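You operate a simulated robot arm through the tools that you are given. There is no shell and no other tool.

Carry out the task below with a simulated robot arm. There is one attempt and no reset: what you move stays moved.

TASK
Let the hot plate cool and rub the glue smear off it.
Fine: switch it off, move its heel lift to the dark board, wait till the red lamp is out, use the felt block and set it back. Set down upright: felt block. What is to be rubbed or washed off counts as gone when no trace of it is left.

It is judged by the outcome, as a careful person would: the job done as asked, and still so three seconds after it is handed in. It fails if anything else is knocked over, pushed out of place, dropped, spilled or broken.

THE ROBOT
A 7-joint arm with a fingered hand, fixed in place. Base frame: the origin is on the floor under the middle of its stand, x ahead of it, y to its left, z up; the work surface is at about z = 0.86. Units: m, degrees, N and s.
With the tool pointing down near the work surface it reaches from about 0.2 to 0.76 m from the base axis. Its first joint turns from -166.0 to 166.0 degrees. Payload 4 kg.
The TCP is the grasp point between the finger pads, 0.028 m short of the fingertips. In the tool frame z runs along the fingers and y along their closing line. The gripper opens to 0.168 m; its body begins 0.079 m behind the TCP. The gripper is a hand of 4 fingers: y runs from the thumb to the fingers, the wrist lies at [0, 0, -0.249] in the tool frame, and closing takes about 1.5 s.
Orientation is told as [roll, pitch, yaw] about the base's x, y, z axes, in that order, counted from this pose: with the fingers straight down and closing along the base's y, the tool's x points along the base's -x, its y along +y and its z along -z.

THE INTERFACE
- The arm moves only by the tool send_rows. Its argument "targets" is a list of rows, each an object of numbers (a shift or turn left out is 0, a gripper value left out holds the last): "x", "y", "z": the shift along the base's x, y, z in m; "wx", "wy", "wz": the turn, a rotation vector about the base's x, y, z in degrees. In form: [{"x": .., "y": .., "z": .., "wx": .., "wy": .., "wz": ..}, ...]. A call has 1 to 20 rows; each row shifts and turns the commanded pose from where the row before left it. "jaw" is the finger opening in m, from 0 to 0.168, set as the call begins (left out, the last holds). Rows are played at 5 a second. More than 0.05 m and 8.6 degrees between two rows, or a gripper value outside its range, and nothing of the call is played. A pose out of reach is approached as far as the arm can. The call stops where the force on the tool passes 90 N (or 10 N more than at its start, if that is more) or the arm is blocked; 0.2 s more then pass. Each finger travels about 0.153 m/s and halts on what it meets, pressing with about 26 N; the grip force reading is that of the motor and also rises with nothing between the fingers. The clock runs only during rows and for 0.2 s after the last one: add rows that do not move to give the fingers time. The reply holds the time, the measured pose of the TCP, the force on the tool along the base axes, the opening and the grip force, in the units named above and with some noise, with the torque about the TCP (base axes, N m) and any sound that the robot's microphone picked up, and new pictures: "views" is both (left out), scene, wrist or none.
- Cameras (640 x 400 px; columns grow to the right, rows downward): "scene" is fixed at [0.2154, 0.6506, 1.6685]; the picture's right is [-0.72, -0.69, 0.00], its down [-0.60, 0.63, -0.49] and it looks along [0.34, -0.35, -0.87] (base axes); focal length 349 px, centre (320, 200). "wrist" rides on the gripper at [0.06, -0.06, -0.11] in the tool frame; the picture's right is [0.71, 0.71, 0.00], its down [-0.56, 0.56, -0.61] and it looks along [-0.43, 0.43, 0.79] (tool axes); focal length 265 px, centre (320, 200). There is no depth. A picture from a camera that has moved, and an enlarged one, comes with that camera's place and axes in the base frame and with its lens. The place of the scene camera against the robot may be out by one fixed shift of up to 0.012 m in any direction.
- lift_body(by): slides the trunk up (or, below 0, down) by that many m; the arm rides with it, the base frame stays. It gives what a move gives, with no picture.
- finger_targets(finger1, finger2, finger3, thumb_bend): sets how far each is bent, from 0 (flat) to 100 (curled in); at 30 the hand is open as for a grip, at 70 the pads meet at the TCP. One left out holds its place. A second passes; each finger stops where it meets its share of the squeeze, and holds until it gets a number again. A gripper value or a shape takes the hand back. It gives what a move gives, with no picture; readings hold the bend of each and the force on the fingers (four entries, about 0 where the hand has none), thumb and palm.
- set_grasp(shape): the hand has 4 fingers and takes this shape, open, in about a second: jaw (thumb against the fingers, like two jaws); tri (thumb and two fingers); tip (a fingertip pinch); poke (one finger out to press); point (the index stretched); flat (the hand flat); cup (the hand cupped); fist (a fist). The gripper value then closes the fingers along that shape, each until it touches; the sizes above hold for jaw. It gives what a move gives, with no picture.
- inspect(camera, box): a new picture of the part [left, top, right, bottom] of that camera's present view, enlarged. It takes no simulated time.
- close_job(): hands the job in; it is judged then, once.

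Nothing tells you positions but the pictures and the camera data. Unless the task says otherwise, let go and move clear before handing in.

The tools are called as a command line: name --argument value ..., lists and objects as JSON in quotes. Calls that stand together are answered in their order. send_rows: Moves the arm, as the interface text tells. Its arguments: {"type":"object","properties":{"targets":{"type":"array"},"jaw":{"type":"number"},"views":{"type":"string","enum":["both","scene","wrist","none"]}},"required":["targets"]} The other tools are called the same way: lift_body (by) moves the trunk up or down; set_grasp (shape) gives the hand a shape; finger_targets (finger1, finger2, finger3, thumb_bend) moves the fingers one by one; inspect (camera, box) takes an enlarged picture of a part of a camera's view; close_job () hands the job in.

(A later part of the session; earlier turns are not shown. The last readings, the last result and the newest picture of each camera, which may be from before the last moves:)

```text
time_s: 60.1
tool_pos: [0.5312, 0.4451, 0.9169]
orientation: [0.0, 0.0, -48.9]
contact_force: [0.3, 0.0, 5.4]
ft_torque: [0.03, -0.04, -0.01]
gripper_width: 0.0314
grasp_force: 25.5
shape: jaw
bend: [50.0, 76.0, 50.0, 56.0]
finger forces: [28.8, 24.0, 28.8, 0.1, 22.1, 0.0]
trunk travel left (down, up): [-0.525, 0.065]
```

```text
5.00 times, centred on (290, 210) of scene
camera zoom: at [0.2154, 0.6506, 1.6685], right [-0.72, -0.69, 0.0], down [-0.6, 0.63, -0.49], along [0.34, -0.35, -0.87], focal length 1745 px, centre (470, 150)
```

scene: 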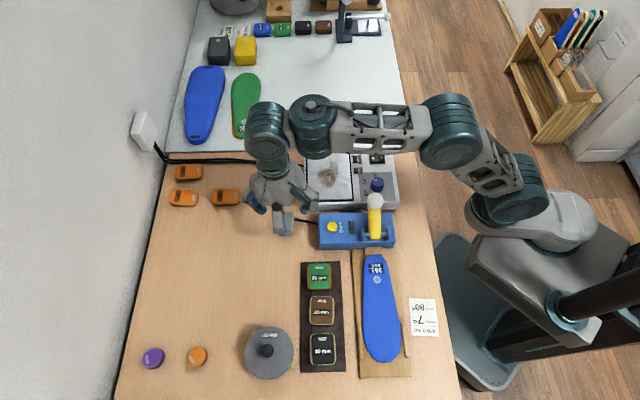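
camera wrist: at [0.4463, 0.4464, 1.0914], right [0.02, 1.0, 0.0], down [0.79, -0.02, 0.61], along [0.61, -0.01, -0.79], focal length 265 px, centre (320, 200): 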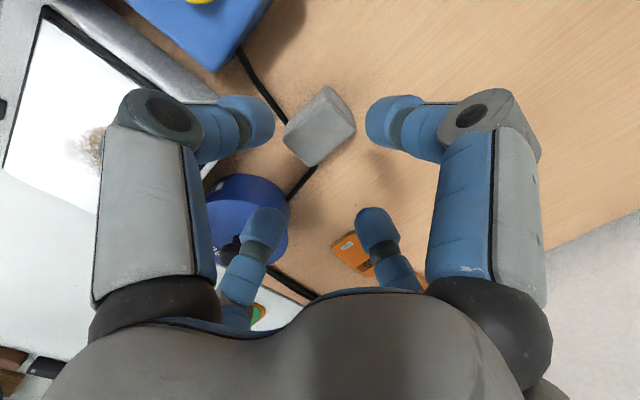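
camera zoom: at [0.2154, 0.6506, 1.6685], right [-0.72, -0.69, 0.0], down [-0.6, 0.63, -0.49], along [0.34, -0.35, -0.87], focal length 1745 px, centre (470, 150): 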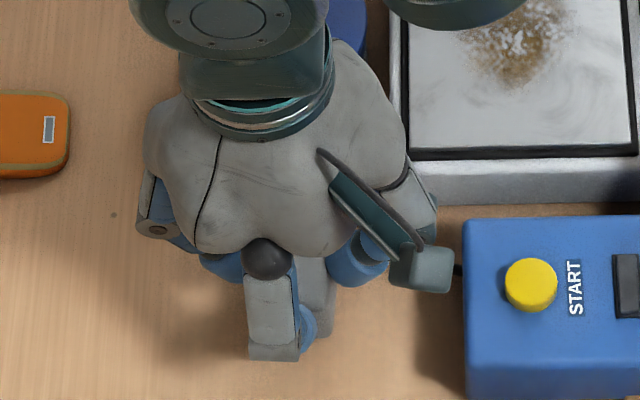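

The felt block is gripped firmly on four sides. Lifting it a little and checking that it hangs straight.

send_rows --targets '[{"z": 0.005}, {"z": 0.01}, {"z": 0.025}, {"z": 0.03}]' --views "both"

inspect --camera "wrist" --box '[200, 50, 440, 290]'

inspect --camera "scene" --box '[240, 140, 340, 250]'

inspect --camera "scene" --box '[300, 140, 400, 220]'

```text
time_s: 61.1
tool_pos: [0.5316, 0.4438, 0.9876]
orientation: [0.0, 0.0, -48.8]
contact_force: [0.4, 0.9, -0.3]
ft_torque: [0.02, 0.0, 0.04]
gripper_width: 0.0314
grasp_force: 26.1
shape: jaw
bend: [50.0, 76.0, 50.0, 56.0]
finger forces: [28.4, 23.5, 28.3, 0.1, 22.1, 0.0]
trunk travel left (down, up): [-0.525, 0.065]
camera wrist: at [0.4467, 0.4507, 1.0963], right [0.07, 1.0, 0.0], down [0.79, -0.05, 0.61], along [0.61, -0.04, -0.79], focal length 265 px, centre (320, 200)
```

scene: 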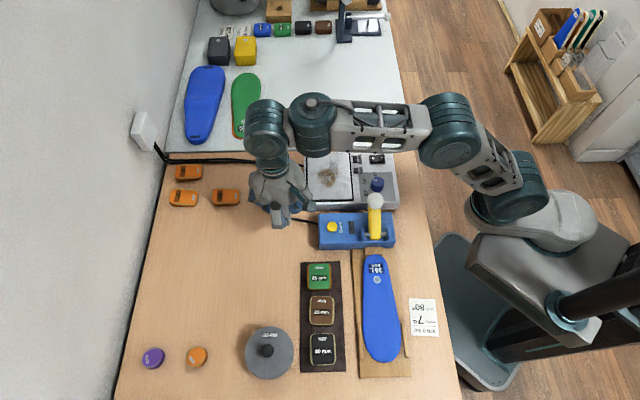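
wrist: 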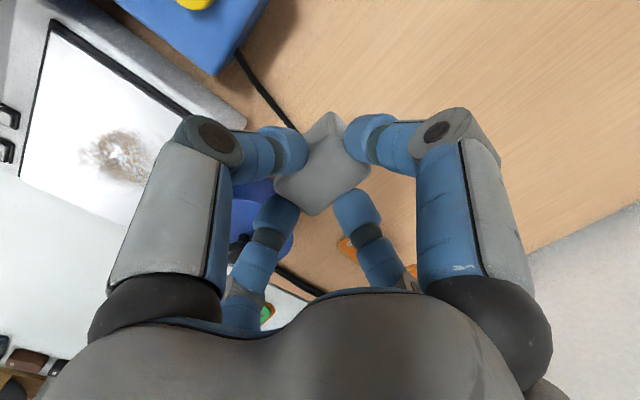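

```text
1.67 times, centred on (320, 170) of wrist
camera zoom: at [0.4467, 0.4507, 1.0963], right [0.07, 1.0, 0.0], down [0.79, -0.05, 0.61], along [0.61, -0.04, -0.79], focal length 442 px, centre (320, 250)
```

zoom: 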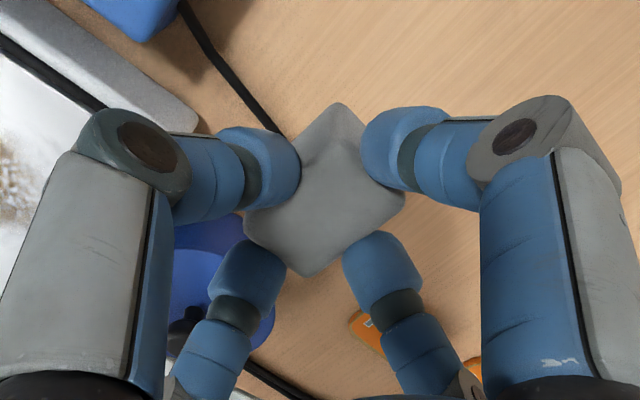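

```text
3.64 times, centred on (290, 195) of scene
camera zoom: at [0.2154, 0.6506, 1.6685], right [-0.72, -0.69, 0.0], down [-0.6, 0.63, -0.49], along [0.34, -0.35, -0.87], focal length 1269 px, centre (429, 218)
```

zoom: 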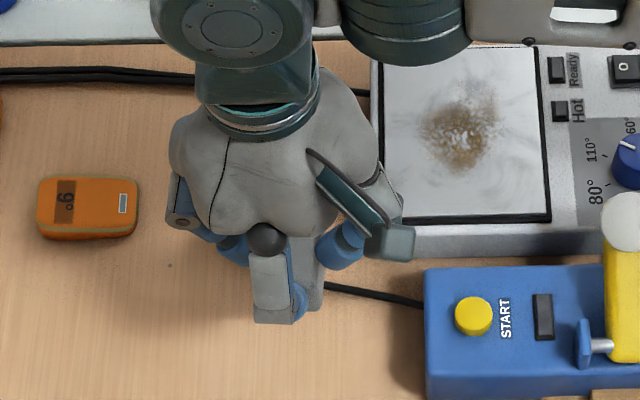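

```text
5.00 times, centred on (350, 180) of scene
camera zoom: at [0.2154, 0.6506, 1.6685], right [-0.72, -0.69, 0.0], down [-0.6, 0.63, -0.49], along [0.34, -0.35, -0.87], focal length 1745 px, centre (170, 300)
```

zoom: 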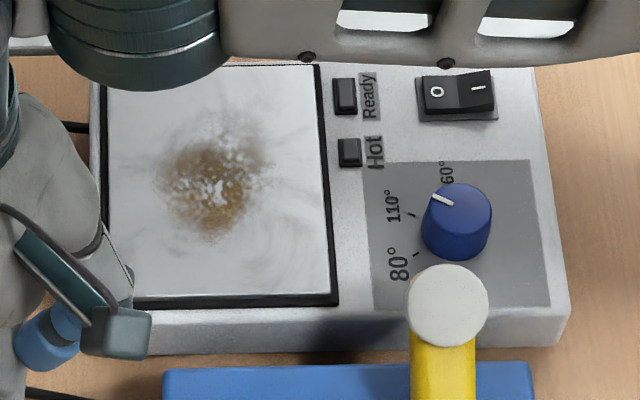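

The block hangs straight and the full smear is visible, centred about (0.542, 0.283) on the plate; both lamps are dark. I carry the block over the smear.

send_rows --targets '[{"z": 0.01, "x": 0.0026, "y": -0.0402}, {"x": 0.0026, "y": -0.0402}, {"x": 0.0026, "y": -0.0402}, {"x": 0.0026, "y": -0.0402}, {"z": -0.012}]' --views "both"

inspect --camera "scene" --box '[290, 110, 400, 210]'

inspect --camera "wrist" --box '[170, 20, 470, 270]'

```text
time_s: 62.3
tool_pos: [0.5403, 0.2844, 0.9835]
orientation: [-0.1, 0.0, -48.7]
contact_force: [-0.5, 0.2, -0.7]
ft_torque: [0.01, -0.02, 0.02]
gripper_width: 0.0312
grasp_force: 26.0
shape: jaw
bend: [50.0, 76.0, 50.0, 56.0]
finger forces: [28.0, 23.5, 28.3, 0.1, 22.0, 0.0]
trunk travel left (down, up): [-0.525, 0.065]
camera wrist: at [0.4552, 0.2904, 1.0918], right [0.07, 1.0, 0.0], down [0.79, -0.05, 0.61], along [0.61, -0.04, -0.79], focal length 265 px, centre (320, 200)
```

scene: 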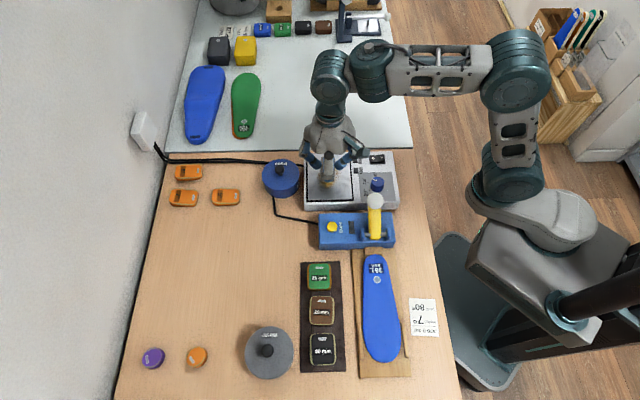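
wrist: 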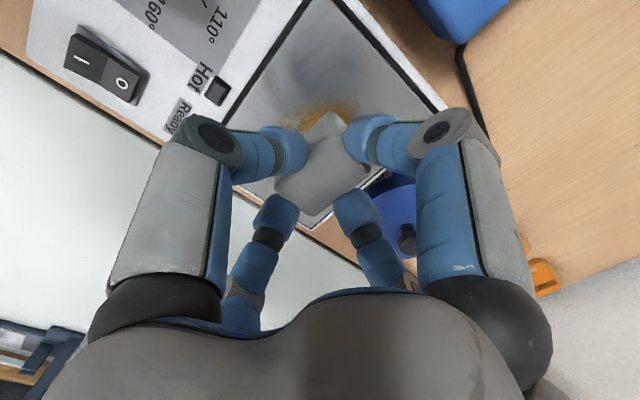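

```text
4.00 times, centred on (345, 160) of scene
camera zoom: at [0.2154, 0.6506, 1.6685], right [-0.72, -0.69, 0.0], down [-0.6, 0.63, -0.49], along [0.34, -0.35, -0.87], focal length 1396 px, centre (220, 360)
```

zoom: 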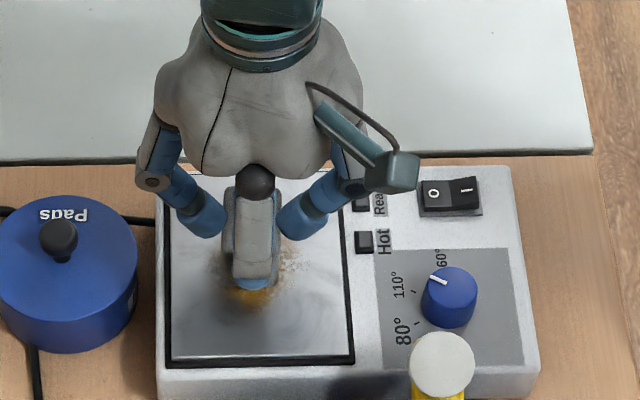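

```text
1.60 times, centred on (320, 145) of wrist
camera zoom: at [0.4552, 0.2904, 1.0918], right [0.07, 1.0, 0.0], down [0.79, -0.05, 0.61], along [0.61, -0.04, -0.79], focal length 425 px, centre (320, 288)
```

zoom: 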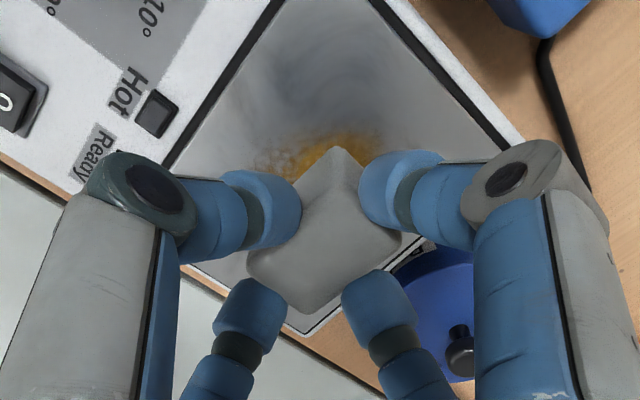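

The Hot lamp is dark (plate cooled). Lowering the felt block until it touches the plate.

send_rows --targets '[{"z": -0.007}, {"z": -0.005}, {"z": -0.003}]' --views "none"

```text
time_s: 63.1
tool_pos: [0.5418, 0.2831, 0.9702]
orientation: [0.0, 0.0, -48.8]
contact_force: [-0.8, 0.8, 4.2]
ft_torque: [0.02, 0.01, -0.02]
gripper_width: 0.0313
grasp_force: 26.0
shape: jaw
bend: [50.0, 76.0, 50.0, 56.0]
finger forces: [28.7, 24.2, 28.6, 0.0, 22.6, 0.0]
trunk travel left (down, up): [-0.525, 0.065]
```

Contact at z≈0.970. Pressing slightly more, then I'll begin rubbing strokes.

send_rows --targets '[{"z": -0.001}, {"z": 0}]' --views "none"

```text
time_s: 63.7
tool_pos: [0.5409, 0.2827, 0.9697]
orientation: [0.0, 0.0, -48.8]
contact_force: [-0.7, 0.5, 13.4]
ft_torque: [0.03, 0.01, 0.02]
gripper_width: 0.0319
grasp_force: 25.7
shape: jaw
bend: [76.0, 76.0, 76.0, 56.0]
finger forces: [30.1, 25.6, 30.0, 0.0, 23.9, 0.0]
trunk travel left (down, up): [-0.525, 0.065]
```

Pressing with about 13 N. First back-and-forth strokes across the smear's middle.

send_rows --targets '[{"x": 0.0106, "y": 0.0106}, {"x": 0.0106, "y": 0.0106}, {"x": -0.0106, "y": -0.0106}, {"x": -0.0106, "y": -0.0106}, {"x": -0.0106, "y": -0.0106}, {"x": -0.0106, "y": -0.0106}, {"x": 0.0106, "y": 0.0106}, {"x": 0.0106, "y": 0.0106}]' --views "scene"

inspect --camera "scene" --box '[290, 110, 400, 210]'

inspect --camera "wrist" --box '[170, 20, 470, 270]'

```text
time_s: 65.5
tool_pos: [0.5408, 0.2818, 0.9688]
orientation: [-0.2, 0.0, -48.9]
contact_force: [-1.8, -2.0, 5.5]
ft_torque: [-0.03, 0.03, -0.01]
gripper_width: 0.0316
grasp_force: 26.1
shape: jaw
bend: [76.0, 76.0, 76.0, 55.0]
finger forces: [29.8, 25.5, 30.2, 0.0, 24.7, 0.1]
trunk travel left (down, up): [-0.525, 0.065]
```

scene: 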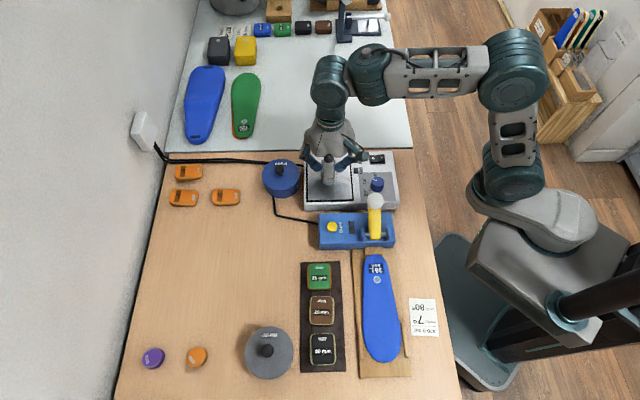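

```text
4.00 times, centred on (345, 160) of scene
camera zoom: at [0.2154, 0.6506, 1.6685], right [-0.72, -0.69, 0.0], down [-0.6, 0.63, -0.49], along [0.34, -0.35, -0.87], focal length 1396 px, centre (220, 360)
```

zoom: 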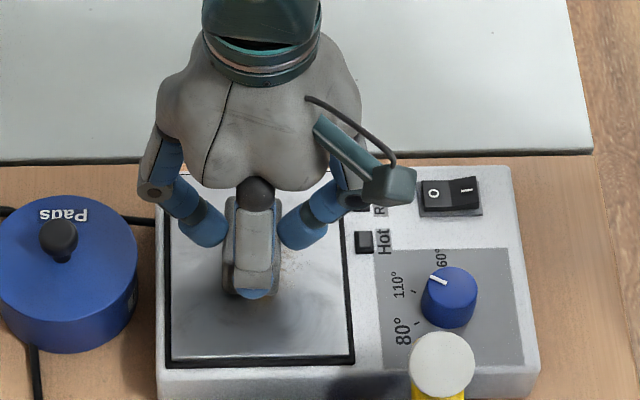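

```text
1.60 times, centred on (320, 145) of wrist
camera zoom: at [0.4562, 0.2888, 1.0786], right [0.07, 1.0, 0.0], down [0.79, -0.05, 0.61], along [0.61, -0.04, -0.79], focal length 425 px, centre (320, 288)
```

zoom: 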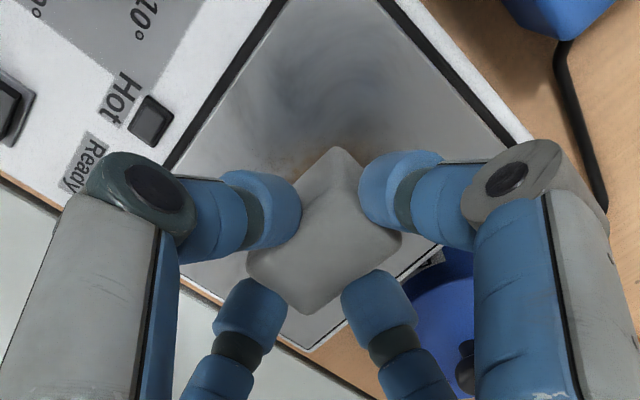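

Most of the smear is already gone where I rubbed; faint traces remain around. Continuing with strokes over the lower part of the area.

send_rows --targets '[{"x": -0.0106, "y": 0.0106, "z": -0.0007}, {"x": 0.0106, "y": 0.0106}, {"x": 0.0106, "y": 0.0106}, {"x": -0.0106, "y": -0.0106}, {"x": -0.0106, "y": -0.0106}, {"x": -0.0106, "y": -0.0106}, {"x": -0.0106, "y": -0.0106}, {"x": -0.0106, "y": 0.0106}, {"x": 0.0106, "y": 0.0106}, {"x": 0.0106, "y": 0.0106}, {"x": 0.0106, "y": 0.0106}, {"x": 0.0106, "y": 0.0106}, {"x": -0.0106, "y": -0.0106}, {"x": -0.0106, "y": -0.0106}, {"x": -0.0106, "y": -0.0106}, {"x": -0.0106, "y": -0.0106}, {"x": 0.0106, "y": -0.0106}, {"x": 0.0106, "y": 0.0106}, {"x": 0.0106, "y": 0.0106}]' --views "scene"

inspect --camera "scene" --box '[290, 110, 400, 210]'

inspect --camera "wrist" --box '[170, 20, 470, 270]'

```text
time_s: 69.5
tool_pos: [0.5316, 0.2927, 0.9697]
orientation: [-0.1, 0.0, -48.9]
contact_force: [-2.6, -4.2, 10.1]
ft_torque: [-0.08, 0.02, 0.01]
gripper_width: 0.0319
grasp_force: 25.9
shape: jaw
bend: [76.0, 76.0, 76.0, 55.0]
finger forces: [30.1, 26.1, 31.5, 0.0, 25.8, 0.0]
trunk travel left (down, up): [-0.525, 0.065]
```

scene: 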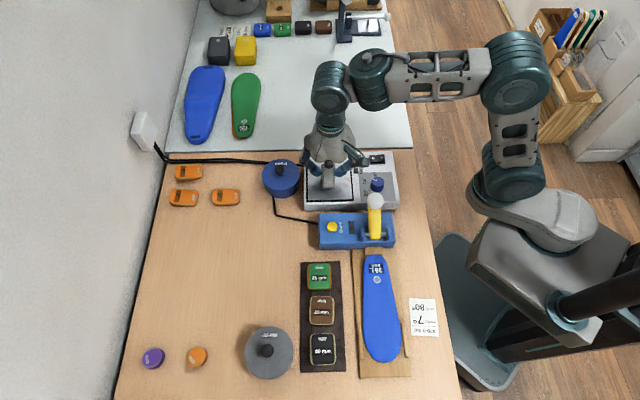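

```text
4.00 times, centred on (345, 160) of scene
camera zoom: at [0.2154, 0.6506, 1.6685], right [-0.72, -0.69, 0.0], down [-0.6, 0.63, -0.49], along [0.34, -0.35, -0.87], focal length 1396 px, centre (220, 360)
```

zoom: 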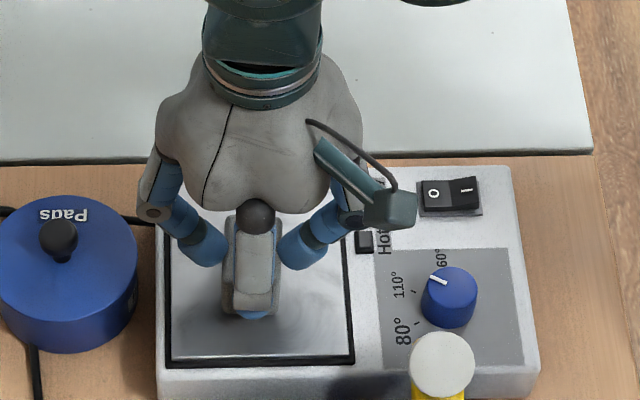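

```text
1.60 times, centred on (320, 145) of wrist
camera zoom: at [0.4465, 0.2993, 1.0782], right [0.07, 1.0, 0.0], down [0.79, -0.05, 0.61], along [0.61, -0.04, -0.79], focal length 425 px, centre (320, 288)
```

zoom: 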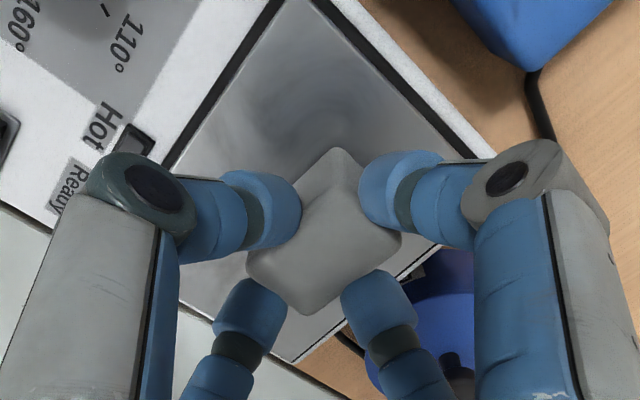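

Lower part looks clean. Now strokes over the middle and upper part.

send_rows --targets '[{"x": 0.0106, "y": -0.0106}, {"x": 0.0106, "y": -0.0106}, {"x": 0.0106, "y": 0.0106}, {"x": 0.0106, "y": 0.0106}, {"x": -0.0106, "y": -0.0106}, {"x": -0.0106, "y": -0.0106}, {"x": -0.0106, "y": -0.0106}, {"x": -0.0106, "y": -0.0106}, {"x": 0.0106, "y": -0.0106}, {"x": 0.0106, "y": 0.0106}, {"x": 0.0106, "y": 0.0106}, {"x": 0.0106, "y": 0.0106}, {"x": 0.0106, "y": 0.0106}, {"x": -0.0106, "y": -0.0106}, {"x": -0.0106, "y": -0.0106}, {"x": -0.0106, "y": -0.0106}, {"x": -0.0106, "y": -0.0106}, {"x": -0.0106, "y": 0.0106}, {"x": 0.0106, "y": 0.0106}, {"x": 0.0106, "y": 0.0106}]' --views "scene"

inspect --camera "scene" --box '[290, 110, 400, 210]'

inspect --camera "wrist" --box '[170, 20, 470, 270]'

```text
time_s: 73.7
tool_pos: [0.5502, 0.2719, 0.9692]
orientation: [-0.1, -0.1, -48.7]
contact_force: [-8.4, -4.9, 21.4]
ft_torque: [-0.12, 0.16, -0.03]
gripper_width: 0.0321
grasp_force: 26.0
shape: jaw
bend: [76.0, 77.0, 76.0, 55.0]
finger forces: [32.4, 26.4, 31.4, 0.0, 28.0, 0.1]
trunk travel left (down, up): [-0.525, 0.065]
```

scene: 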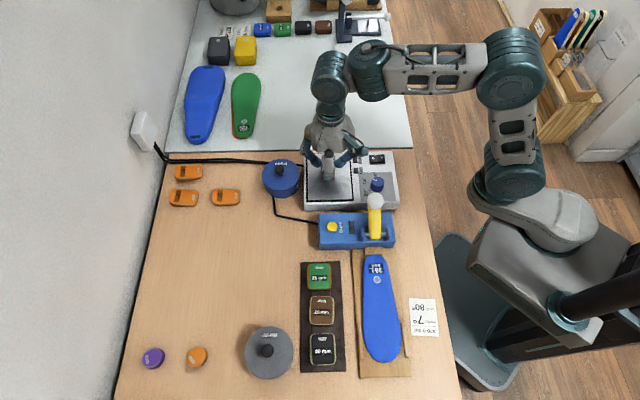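

```text
4.00 times, centred on (345, 160) of scene
camera zoom: at [0.2154, 0.6506, 1.6685], right [-0.72, -0.69, 0.0], down [-0.6, 0.63, -0.49], along [0.34, -0.35, -0.87], focal length 1396 px, centre (220, 360)
```

zoom: 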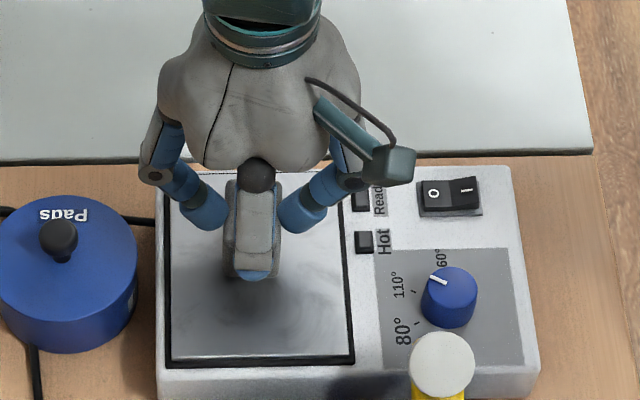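

```text
1.60 times, centred on (320, 145) of wrist
camera zoom: at [0.4649, 0.2788, 1.0775], right [0.06, 1.0, 0.0], down [0.79, -0.05, 0.61], along [0.61, -0.04, -0.79], focal length 425 px, centre (320, 288)
```

zoom: 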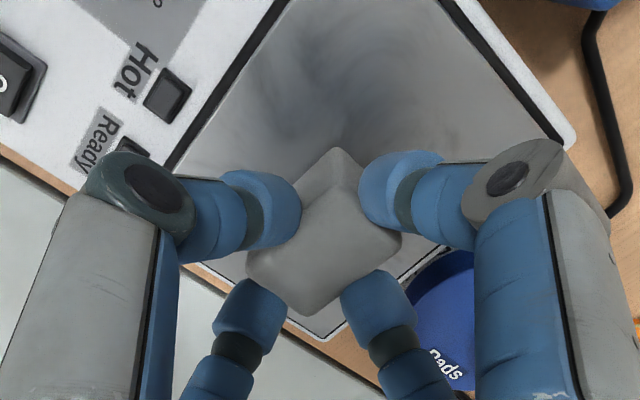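

The visible plate looks clean. I lift the block and move aside to inspect the entire plate for traces.

send_rows --targets '[{"z": 0.01}, {"z": 0.02}, {"x": -0.003, "y": 0.04}, {"x": -0.003, "y": 0.04}, {"x": -0.003, "y": 0.04}, {"x": -0.003, "y": 0.03}]' --views "both"

inspect --camera "scene" --box '[305, 145, 365, 205]'

inspect --camera "wrist" --box '[0, 0, 240, 240]'

```text
time_s: 75.1
tool_pos: [0.5402, 0.4247, 0.9977]
orientation: [-0.1, 0.0, -48.7]
contact_force: [-0.7, 0.7, 0.8]
ft_torque: [-0.03, -0.03, 0.05]
gripper_width: 0.0322
grasp_force: 25.6
shape: jaw
bend: [76.0, 76.0, 76.0, 55.0]
finger forces: [30.3, 26.6, 29.8, 0.0, 24.1, 0.0]
trunk travel left (down, up): [-0.525, 0.065]
camera wrist: at [0.455, 0.4315, 1.1064], right [0.07, 1.0, 0.0], down [0.79, -0.05, 0.61], along [0.61, -0.04, -0.79], focal length 265 px, centre (320, 200)
```

scene: 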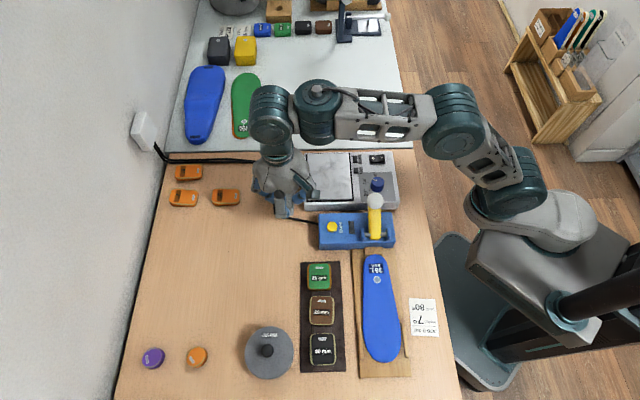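
wrist: 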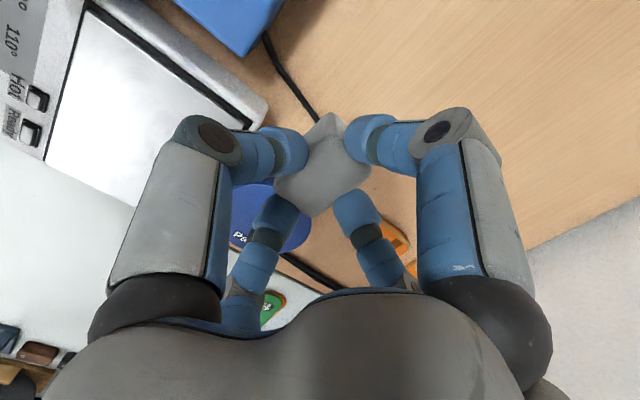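

```text
6.67 times, centred on (335, 175) of scene
camera zoom: at [0.2154, 0.6506, 1.6685], right [-0.72, -0.69, 0.0], down [-0.6, 0.63, -0.49], along [0.34, -0.35, -0.87], focal length 2327 px, centre (220, 367)
```

zoom: 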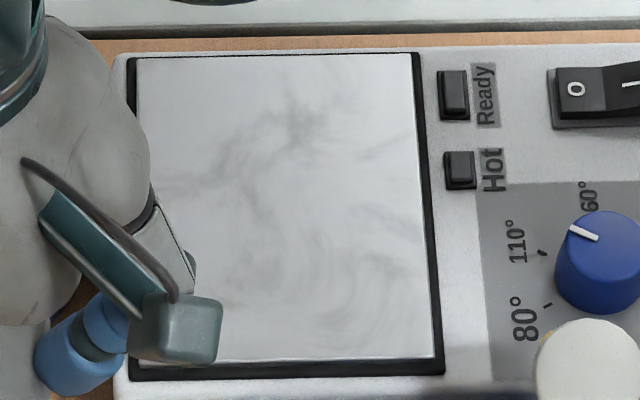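

```text
1.67 times, centred on (120, 120) of wrist
camera zoom: at [0.455, 0.4315, 1.1064], right [0.07, 1.0, 0.0], down [0.79, -0.05, 0.61], along [0.61, -0.04, -0.79], focal length 442 px, centre (653, 333)
```

zoom: 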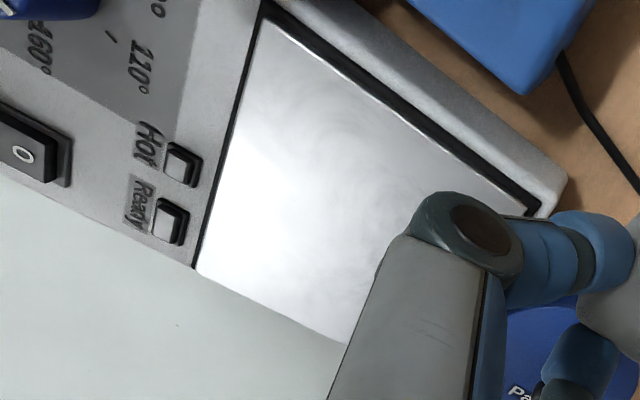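

The plate shows only its original grey swirls, with no brown left. A closer enlargement to be sure.

inspect --camera "scene" --box '[308, 152, 338, 182]'

inspect --camera "scene" --box '[325, 165, 355, 200]'

inspect --camera "scene" --box '[240, 160, 340, 250]'

```text
13.33 times, centred on (323, 167) of scene
camera zoom: at [0.2154, 0.6506, 1.6685], right [-0.72, -0.69, 0.0], down [-0.6, 0.63, -0.49], along [0.34, -0.35, -0.87], focal length 4653 px, centre (280, 640)
```

zoom: 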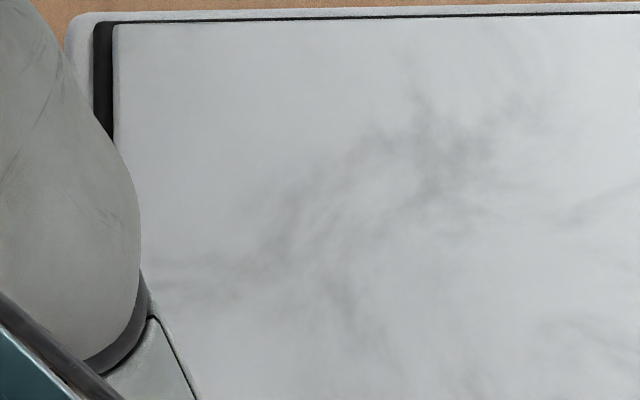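

```text
11.43 times, centred on (340, 182) of scene
camera zoom: at [0.2154, 0.6506, 1.6685], right [-0.72, -0.69, 0.0], down [-0.6, 0.63, -0.49], along [0.34, -0.35, -0.87], focal length 3988 px, centre (91, 400)
```

zoom: 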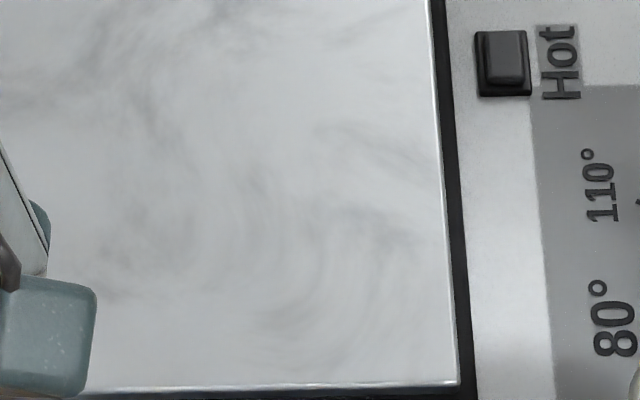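

```text
4.44 times, centred on (290, 205) of scene
camera zoom: at [0.2154, 0.6506, 1.6685], right [-0.72, -0.69, 0.0], down [-0.6, 0.63, -0.49], along [0.34, -0.35, -0.87], focal length 1551 px, centre (453, 178)
```

zoom: 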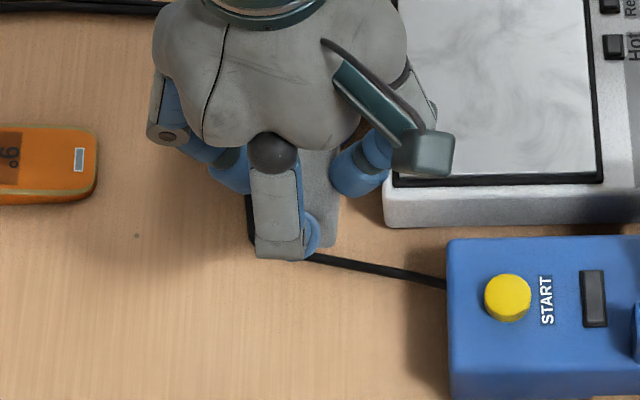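

I see only grey swirls, but to be certain no faint trace remains I'll do a second pass with strokes in the other direction.

send_rows --targets '[{"x": 0.003, "y": -0.03}, {"x": 0.003, "y": -0.04}, {"x": 0.003, "y": -0.04}, {"x": 0.003, "y": -0.04}, {"z": -0.02}, {"z": -0.006}, {"z": -0.003}, {"z": -0.001}]' --views "none"

```text
time_s: 76.9
tool_pos: [0.551, 0.2723, 0.9697]
orientation: [0.1, 0.0, -48.7]
contact_force: [-0.6, -1.7, 8.9]
ft_torque: [-0.03, -0.05, 0.0]
gripper_width: 0.032
grasp_force: 26.1
shape: jaw
bend: [76.0, 77.0, 76.0, 55.0]
finger forces: [30.5, 27.2, 30.6, 0.0, 24.5, 0.0]
trunk travel left (down, up): [-0.525, 0.065]
```

send_rows --targets '[{"x": 0.0099, "y": -0.0099, "z": -0.0005}, {"x": -0.0099, "y": 0.0099}, {"x": -0.0099, "y": 0.0099}, {"x": -0.0099, "y": 0.0099}, {"x": -0.0099, "y": 0.0099}, {"x": 0.0099, "y": 0.0099}, {"x": 0.0099, "y": -0.0099}, {"x": 0.0099, "y": -0.0099}, {"x": 0.0099, "y": -0.0099}, {"x": 0.0099, "y": -0.0099}, {"x": 0.0099, "y": 0.0099}, {"x": -0.0099, "y": 0.0099}, {"x": -0.0099, "y": 0.0099}, {"x": -0.0099, "y": 0.0099}, {"x": -0.0099, "y": 0.0099}, {"x": -0.0099, "y": -0.0099}, {"x": 0.0099, "y": -0.0099}, {"x": 0.0099, "y": -0.0099}, {"x": 0.0099, "y": -0.0099}, {"x": -0.0099, "y": -0.0099}]' --views "scene"

inspect --camera "scene" --box '[290, 110, 400, 210]'

```text
time_s: 81.1
tool_pos: [0.5523, 0.2711, 0.9689]
orientation: [0.1, 0.1, -49.1]
contact_force: [2.3, 1.4, 14.5]
ft_torque: [0.01, -0.08, 0.01]
gripper_width: 0.0321
grasp_force: 25.6
shape: jaw
bend: [76.0, 77.0, 76.0, 55.0]
finger forces: [30.4, 28.5, 31.4, 0.0, 24.3, 0.0]
trunk travel left (down, up): [-0.525, 0.065]
```

scene: 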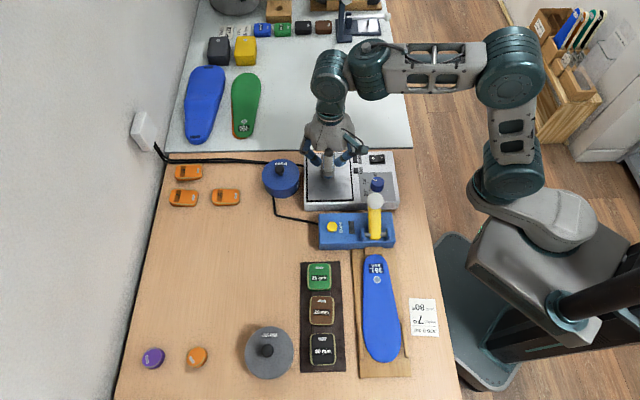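

```text
4.00 times, centred on (345, 160) of scene
camera zoom: at [0.2154, 0.6506, 1.6685], right [-0.72, -0.69, 0.0], down [-0.6, 0.63, -0.49], along [0.34, -0.35, -0.87], focal length 1396 px, centre (220, 360)
```

zoom: 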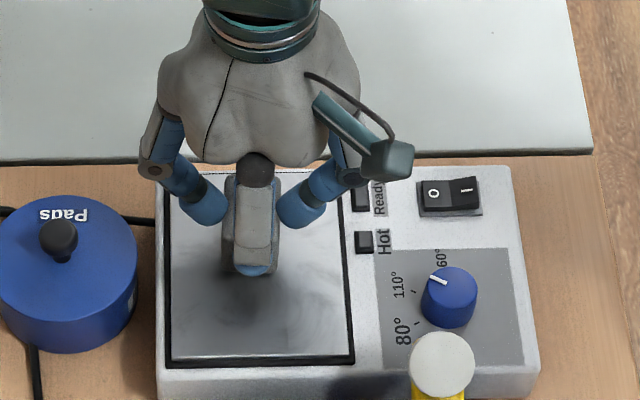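

Second half of this pass: the side toward the controls.

send_rows --targets '[{"x": -0.0099, "y": -0.0099}, {"x": 0.0099, "y": -0.0099}, {"x": -0.0099, "y": 0.0099}, {"x": -0.0099, "y": 0.0099}, {"x": -0.0099, "y": 0.0099}, {"x": -0.0099, "y": 0.0099}, {"x": -0.0099, "y": -0.0099}, {"x": 0.0099, "y": -0.0099}, {"x": 0.0099, "y": -0.0099}, {"x": 0.0099, "y": -0.0099}, {"x": 0.0099, "y": -0.0099}, {"x": 0.0099, "y": 0.0099}, {"x": -0.0099, "y": 0.0099}, {"x": -0.0099, "y": 0.0099}, {"x": -0.0099, "y": 0.0099}, {"x": 0.0099, "y": 0.0099}, {"x": 0.0099, "y": -0.0099}, {"x": 0.0099, "y": -0.0099}]' --views "none"

send_rows --targets '[{"z": 0.01}, {"z": 0.021}, {"x": -0.003, "y": 0.04}, {"x": -0.003, "y": 0.04}, {"x": -0.003, "y": 0.04}, {"x": -0.003, "y": 0.035}]' --views "both"

inspect --camera "scene" --box '[308, 150, 358, 200]'

inspect --camera "scene" --box '[325, 165, 355, 200]'

```text
time_s: 84.9
tool_pos: [0.5522, 0.272, 0.9703]
orientation: [0.0, 0.1, -48.8]
contact_force: [-1.7, 2.7, 8.7]
ft_torque: [0.05, 0.01, 0.02]
gripper_width: 0.0322
grasp_force: 25.9
shape: jaw
bend: [76.0, 77.0, 76.0, 55.0]
finger forces: [31.0, 27.6, 30.1, 0.1, 24.6, 0.0]
trunk travel left (down, up): [-0.525, 0.065]
```

```text
time_s: 86.3
tool_pos: [0.5406, 0.43, 0.9986]
orientation: [0.0, 0.0, -48.8]
contact_force: [-0.1, 0.1, 0.4]
ft_torque: [-0.03, -0.02, 0.04]
gripper_width: 0.0321
grasp_force: 26.0
shape: jaw
bend: [76.0, 77.0, 76.0, 55.0]
finger forces: [29.4, 26.5, 30.0, 0.0, 23.5, 0.0]
trunk travel left (down, up): [-0.525, 0.065]
camera wrist: at [0.4558, 0.4363, 1.1066], right [0.07, 1.0, 0.0], down [0.79, -0.05, 0.61], along [0.61, -0.04, -0.79], focal length 265 px, centre (320, 200)
```

scene: 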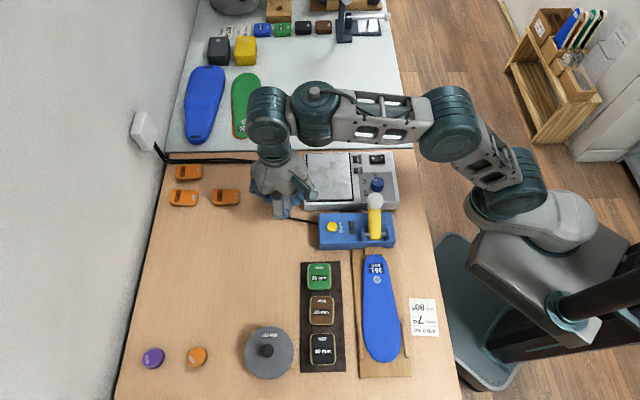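
wrist: 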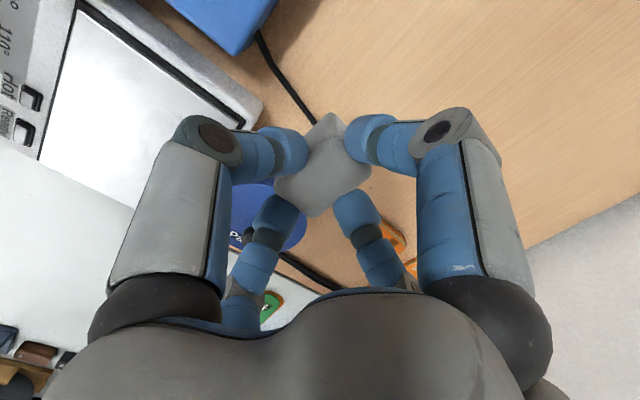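

```text
8.00 times, centred on (333, 175) of scene
camera zoom: at [0.2154, 0.6506, 1.6685], right [-0.72, -0.69, 0.0], down [-0.6, 0.63, -0.49], along [0.34, -0.35, -0.87], focal length 2792 px, centre (216, 400)
```

zoom: 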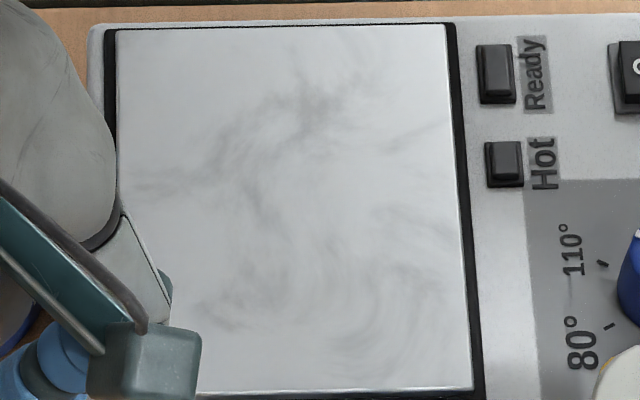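

```text
11.43 times, centred on (340, 182) of scene
camera zoom: at [0.2154, 0.6506, 1.6685], right [-0.72, -0.69, 0.0], down [-0.6, 0.63, -0.49], along [0.34, -0.35, -0.87], focal length 3988 px, centre (91, 400)
```

zoom: 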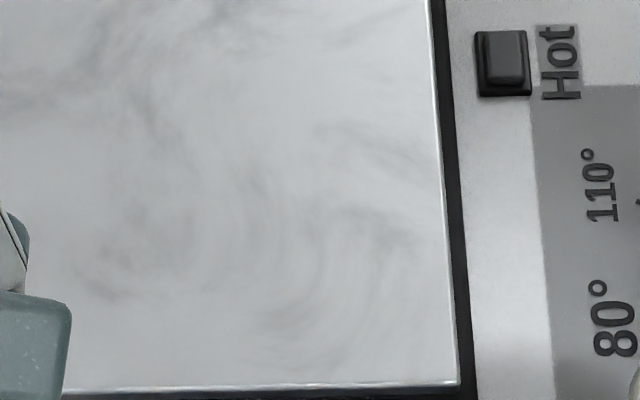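

The plate looks identical to before the second pass, so the smear is gone and only the plate's own pattern remains. Now I bring the felt block back above its original spot and lower it.

send_rows --targets '[{"x": -0.0104, "y": 0.0178}, {"z": -0.03}, {"z": -0.02}, {"z": -0.01}]' --views "both"

inspect --camera "wrist" --box '[200, 50, 440, 290]'

inspect --camera "scene" --box '[240, 170, 340, 250]'

```text
time_s: 87.3
tool_pos: [0.5293, 0.4465, 0.9393]
orientation: [-0.1, 0.0, -48.8]
contact_force: [-0.5, -0.9, 0.3]
ft_torque: [-0.03, 0.06, -0.01]
gripper_width: 0.0322
grasp_force: 26.2
shape: jaw
bend: [76.0, 77.0, 76.0, 55.0]
finger forces: [29.4, 26.7, 29.9, 0.0, 23.3, 0.0]
trunk travel left (down, up): [-0.525, 0.065]
camera wrist: at [0.4456, 0.4525, 1.048], right [0.07, 1.0, 0.0], down [0.79, -0.05, 0.61], along [0.61, -0.04, -0.79], focal length 265 px, centre (320, 200)
```

scene: 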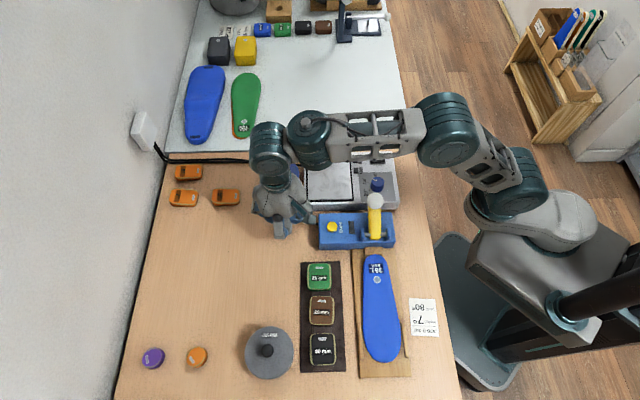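
wrist: 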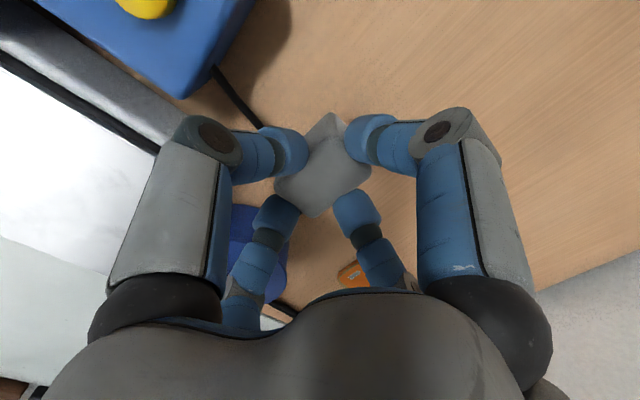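

```text
1.67 times, centred on (320, 170) of wrist
camera zoom: at [0.4456, 0.4525, 1.048], right [0.07, 1.0, 0.0], down [0.79, -0.05, 0.61], along [0.61, -0.04, -0.79], focal length 442 px, centre (320, 250)
```

zoom: 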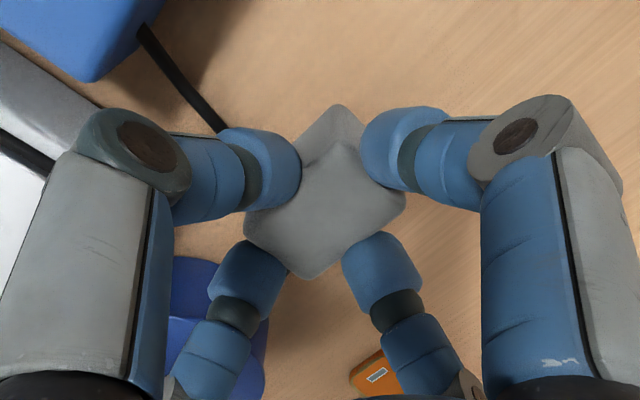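

```text
5.00 times, centred on (290, 210) of scene
camera zoom: at [0.2154, 0.6506, 1.6685], right [-0.72, -0.69, 0.0], down [-0.6, 0.63, -0.49], along [0.34, -0.35, -0.87], focal length 1745 px, centre (470, 150)
```

zoom: 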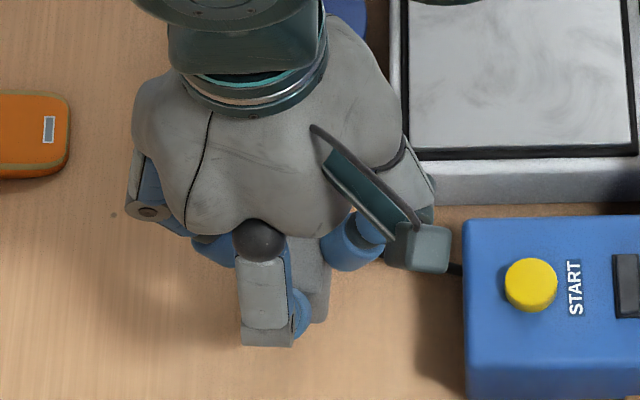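

Right above its spot. Lowering gently to the bench.

send_rows --targets '[{"z": -0.01}, {"z": -0.006}, {"z": -0.003}]' --views "none"

inspect --camera "scene" --box '[240, 170, 340, 250]'

```text
time_s: 88.1
tool_pos: [0.5308, 0.4469, 0.9198]
orientation: [-0.1, 0.0, -48.8]
contact_force: [-0.6, 0.1, -0.6]
ft_torque: [-0.05, -0.04, -0.02]
gripper_width: 0.0322
grasp_force: 26.7
shape: jaw
bend: [76.0, 77.0, 76.0, 55.0]
finger forces: [29.4, 26.6, 29.8, 0.0, 23.3, 0.1]
trunk travel left (down, up): [-0.525, 0.065]
```

```text
5.00 times, centred on (290, 210) of scene
camera zoom: at [0.2154, 0.6506, 1.6685], right [-0.72, -0.69, 0.0], down [-0.6, 0.63, -0.49], along [0.34, -0.35, -0.87], focal length 1745 px, centre (470, 150)
```

zoom: 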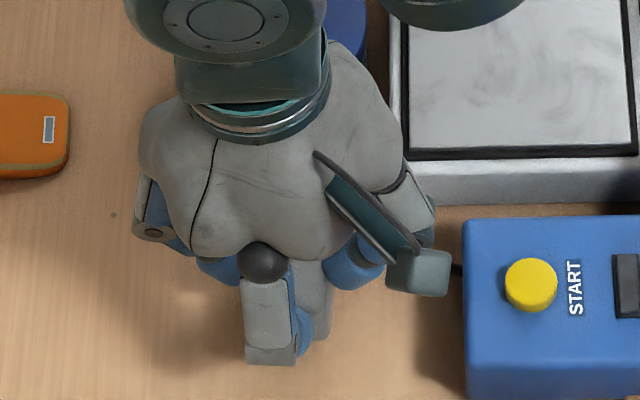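

Almost down. Final small steps until contact.

send_rows --targets '[{"z": -0.0015}, {"z": -0.0015}]' --views "none"

```text
time_s: 88.7
tool_pos: [0.531, 0.4463, 0.9175]
orientation: [-0.1, 0.0, -48.7]
contact_force: [0.1, 0.2, -0.5]
ft_torque: [-0.02, 0.03, -0.01]
gripper_width: 0.0321
grasp_force: 25.9
shape: jaw
bend: [76.0, 77.0, 76.0, 55.0]
finger forces: [29.4, 26.5, 29.8, 0.0, 23.4, 0.0]
trunk travel left (down, up): [-0.525, 0.065]
```

send_rows --targets '[{"z": -0.001}, {"z": -0.001}]' --views "none"

```text
time_s: 89.3
tool_pos: [0.5296, 0.4462, 0.9162]
orientation: [0.0, 0.0, -48.7]
contact_force: [-0.8, -0.4, 6.3]
ft_torque: [0.04, -0.02, 0.0]
gripper_width: 0.0324
grasp_force: 26.1
shape: jaw
bend: [76.0, 77.0, 76.0, 55.0]
finger forces: [29.9, 27.1, 30.1, 0.1, 23.8, 0.0]
trunk travel left (down, up): [-0.525, 0.065]
```

The block rests on the bench (6 N). Opening the fingers just wide enough and rising straight up.

send_rows --targets '[{"z": 0}, {"z": 0}, {"z": 0}, {"z": 0}]' --jaw 0.066 --views "none"

inspect --camera "wrist" --box '[200, 50, 440, 290]'

```text
time_s: 90.3
tool_pos: [0.5308, 0.4459, 0.915]
orientation: [-0.2, 0.0, -48.8]
contact_force: [0.3, -0.8, 0.3]
ft_torque: [0.0, -0.02, -0.01]
gripper_width: 0.0655
grasp_force: 0.0
shape: jaw
bend: [79.0, 79.0, 79.0, 40.0]
finger forces: [0.0, 0.0, 0.1, 0.0, 0.0, 0.0]
trunk travel left (down, up): [-0.525, 0.065]
```

```text
1.67 times, centred on (320, 170) of wrist
camera zoom: at [0.445, 0.4526, 1.0234], right [0.07, 1.0, 0.0], down [0.79, -0.05, 0.61], along [0.61, -0.04, -0.79], focal length 442 px, centre (320, 250)
```

zoom: 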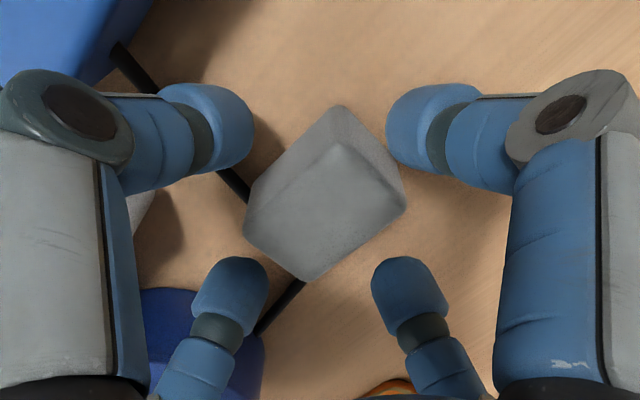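

Released cleanly with the block standing. Rising and backing away to check everything.

send_rows --targets '[{"z": 0.02}, {"z": 0.03}, {"z": 0.03}, {"x": -0.02, "z": 0.03}, {"x": -0.04, "z": 0.01}, {"x": -0.04}, {"x": -0.04}]' --views "both"

inspect --camera "scene" --box '[240, 140, 340, 250]'

```text
time_s: 91.9
tool_pos: [0.3879, 0.4458, 1.0358]
orientation: [-0.1, 0.1, -48.8]
contact_force: [-0.9, 1.1, -0.3]
ft_torque: [-0.04, -0.01, -0.01]
gripper_width: 0.0657
grasp_force: 0.1
shape: jaw
bend: [79.0, 79.0, 79.0, 40.0]
finger forces: [0.1, 0.0, 0.1, 0.0, 0.1, 0.0]
trunk travel left (down, up): [-0.525, 0.065]
camera wrist: at [0.304, 0.4513, 1.1434], right [0.07, 1.0, 0.0], down [0.79, -0.05, 0.61], along [0.61, -0.04, -0.79], focal length 265 px, centre (320, 200)
```

scene: 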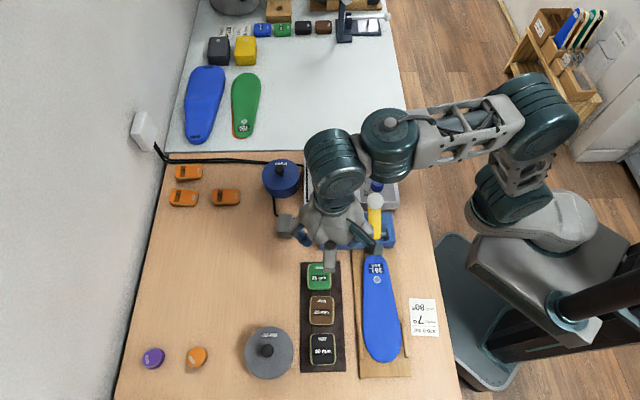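
wrist: 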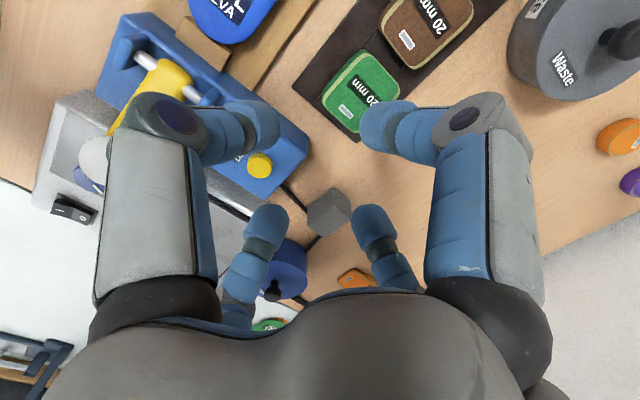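

```text
3.64 times, centred on (290, 195) of scene
camera zoom: at [0.2154, 0.6506, 1.6685], right [-0.72, -0.69, 0.0], down [-0.6, 0.63, -0.49], along [0.34, -0.35, -0.87], focal length 1269 px, centre (429, 218)
```

zoom: 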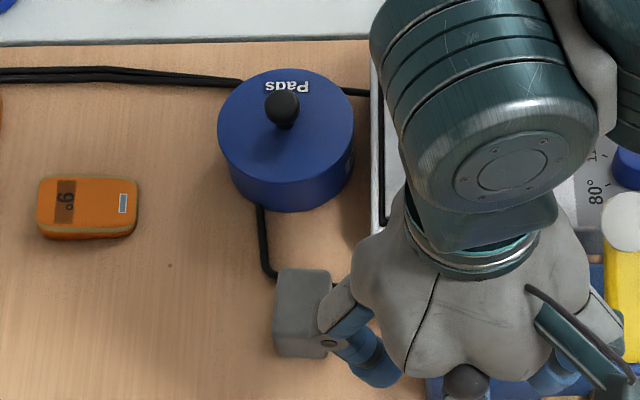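

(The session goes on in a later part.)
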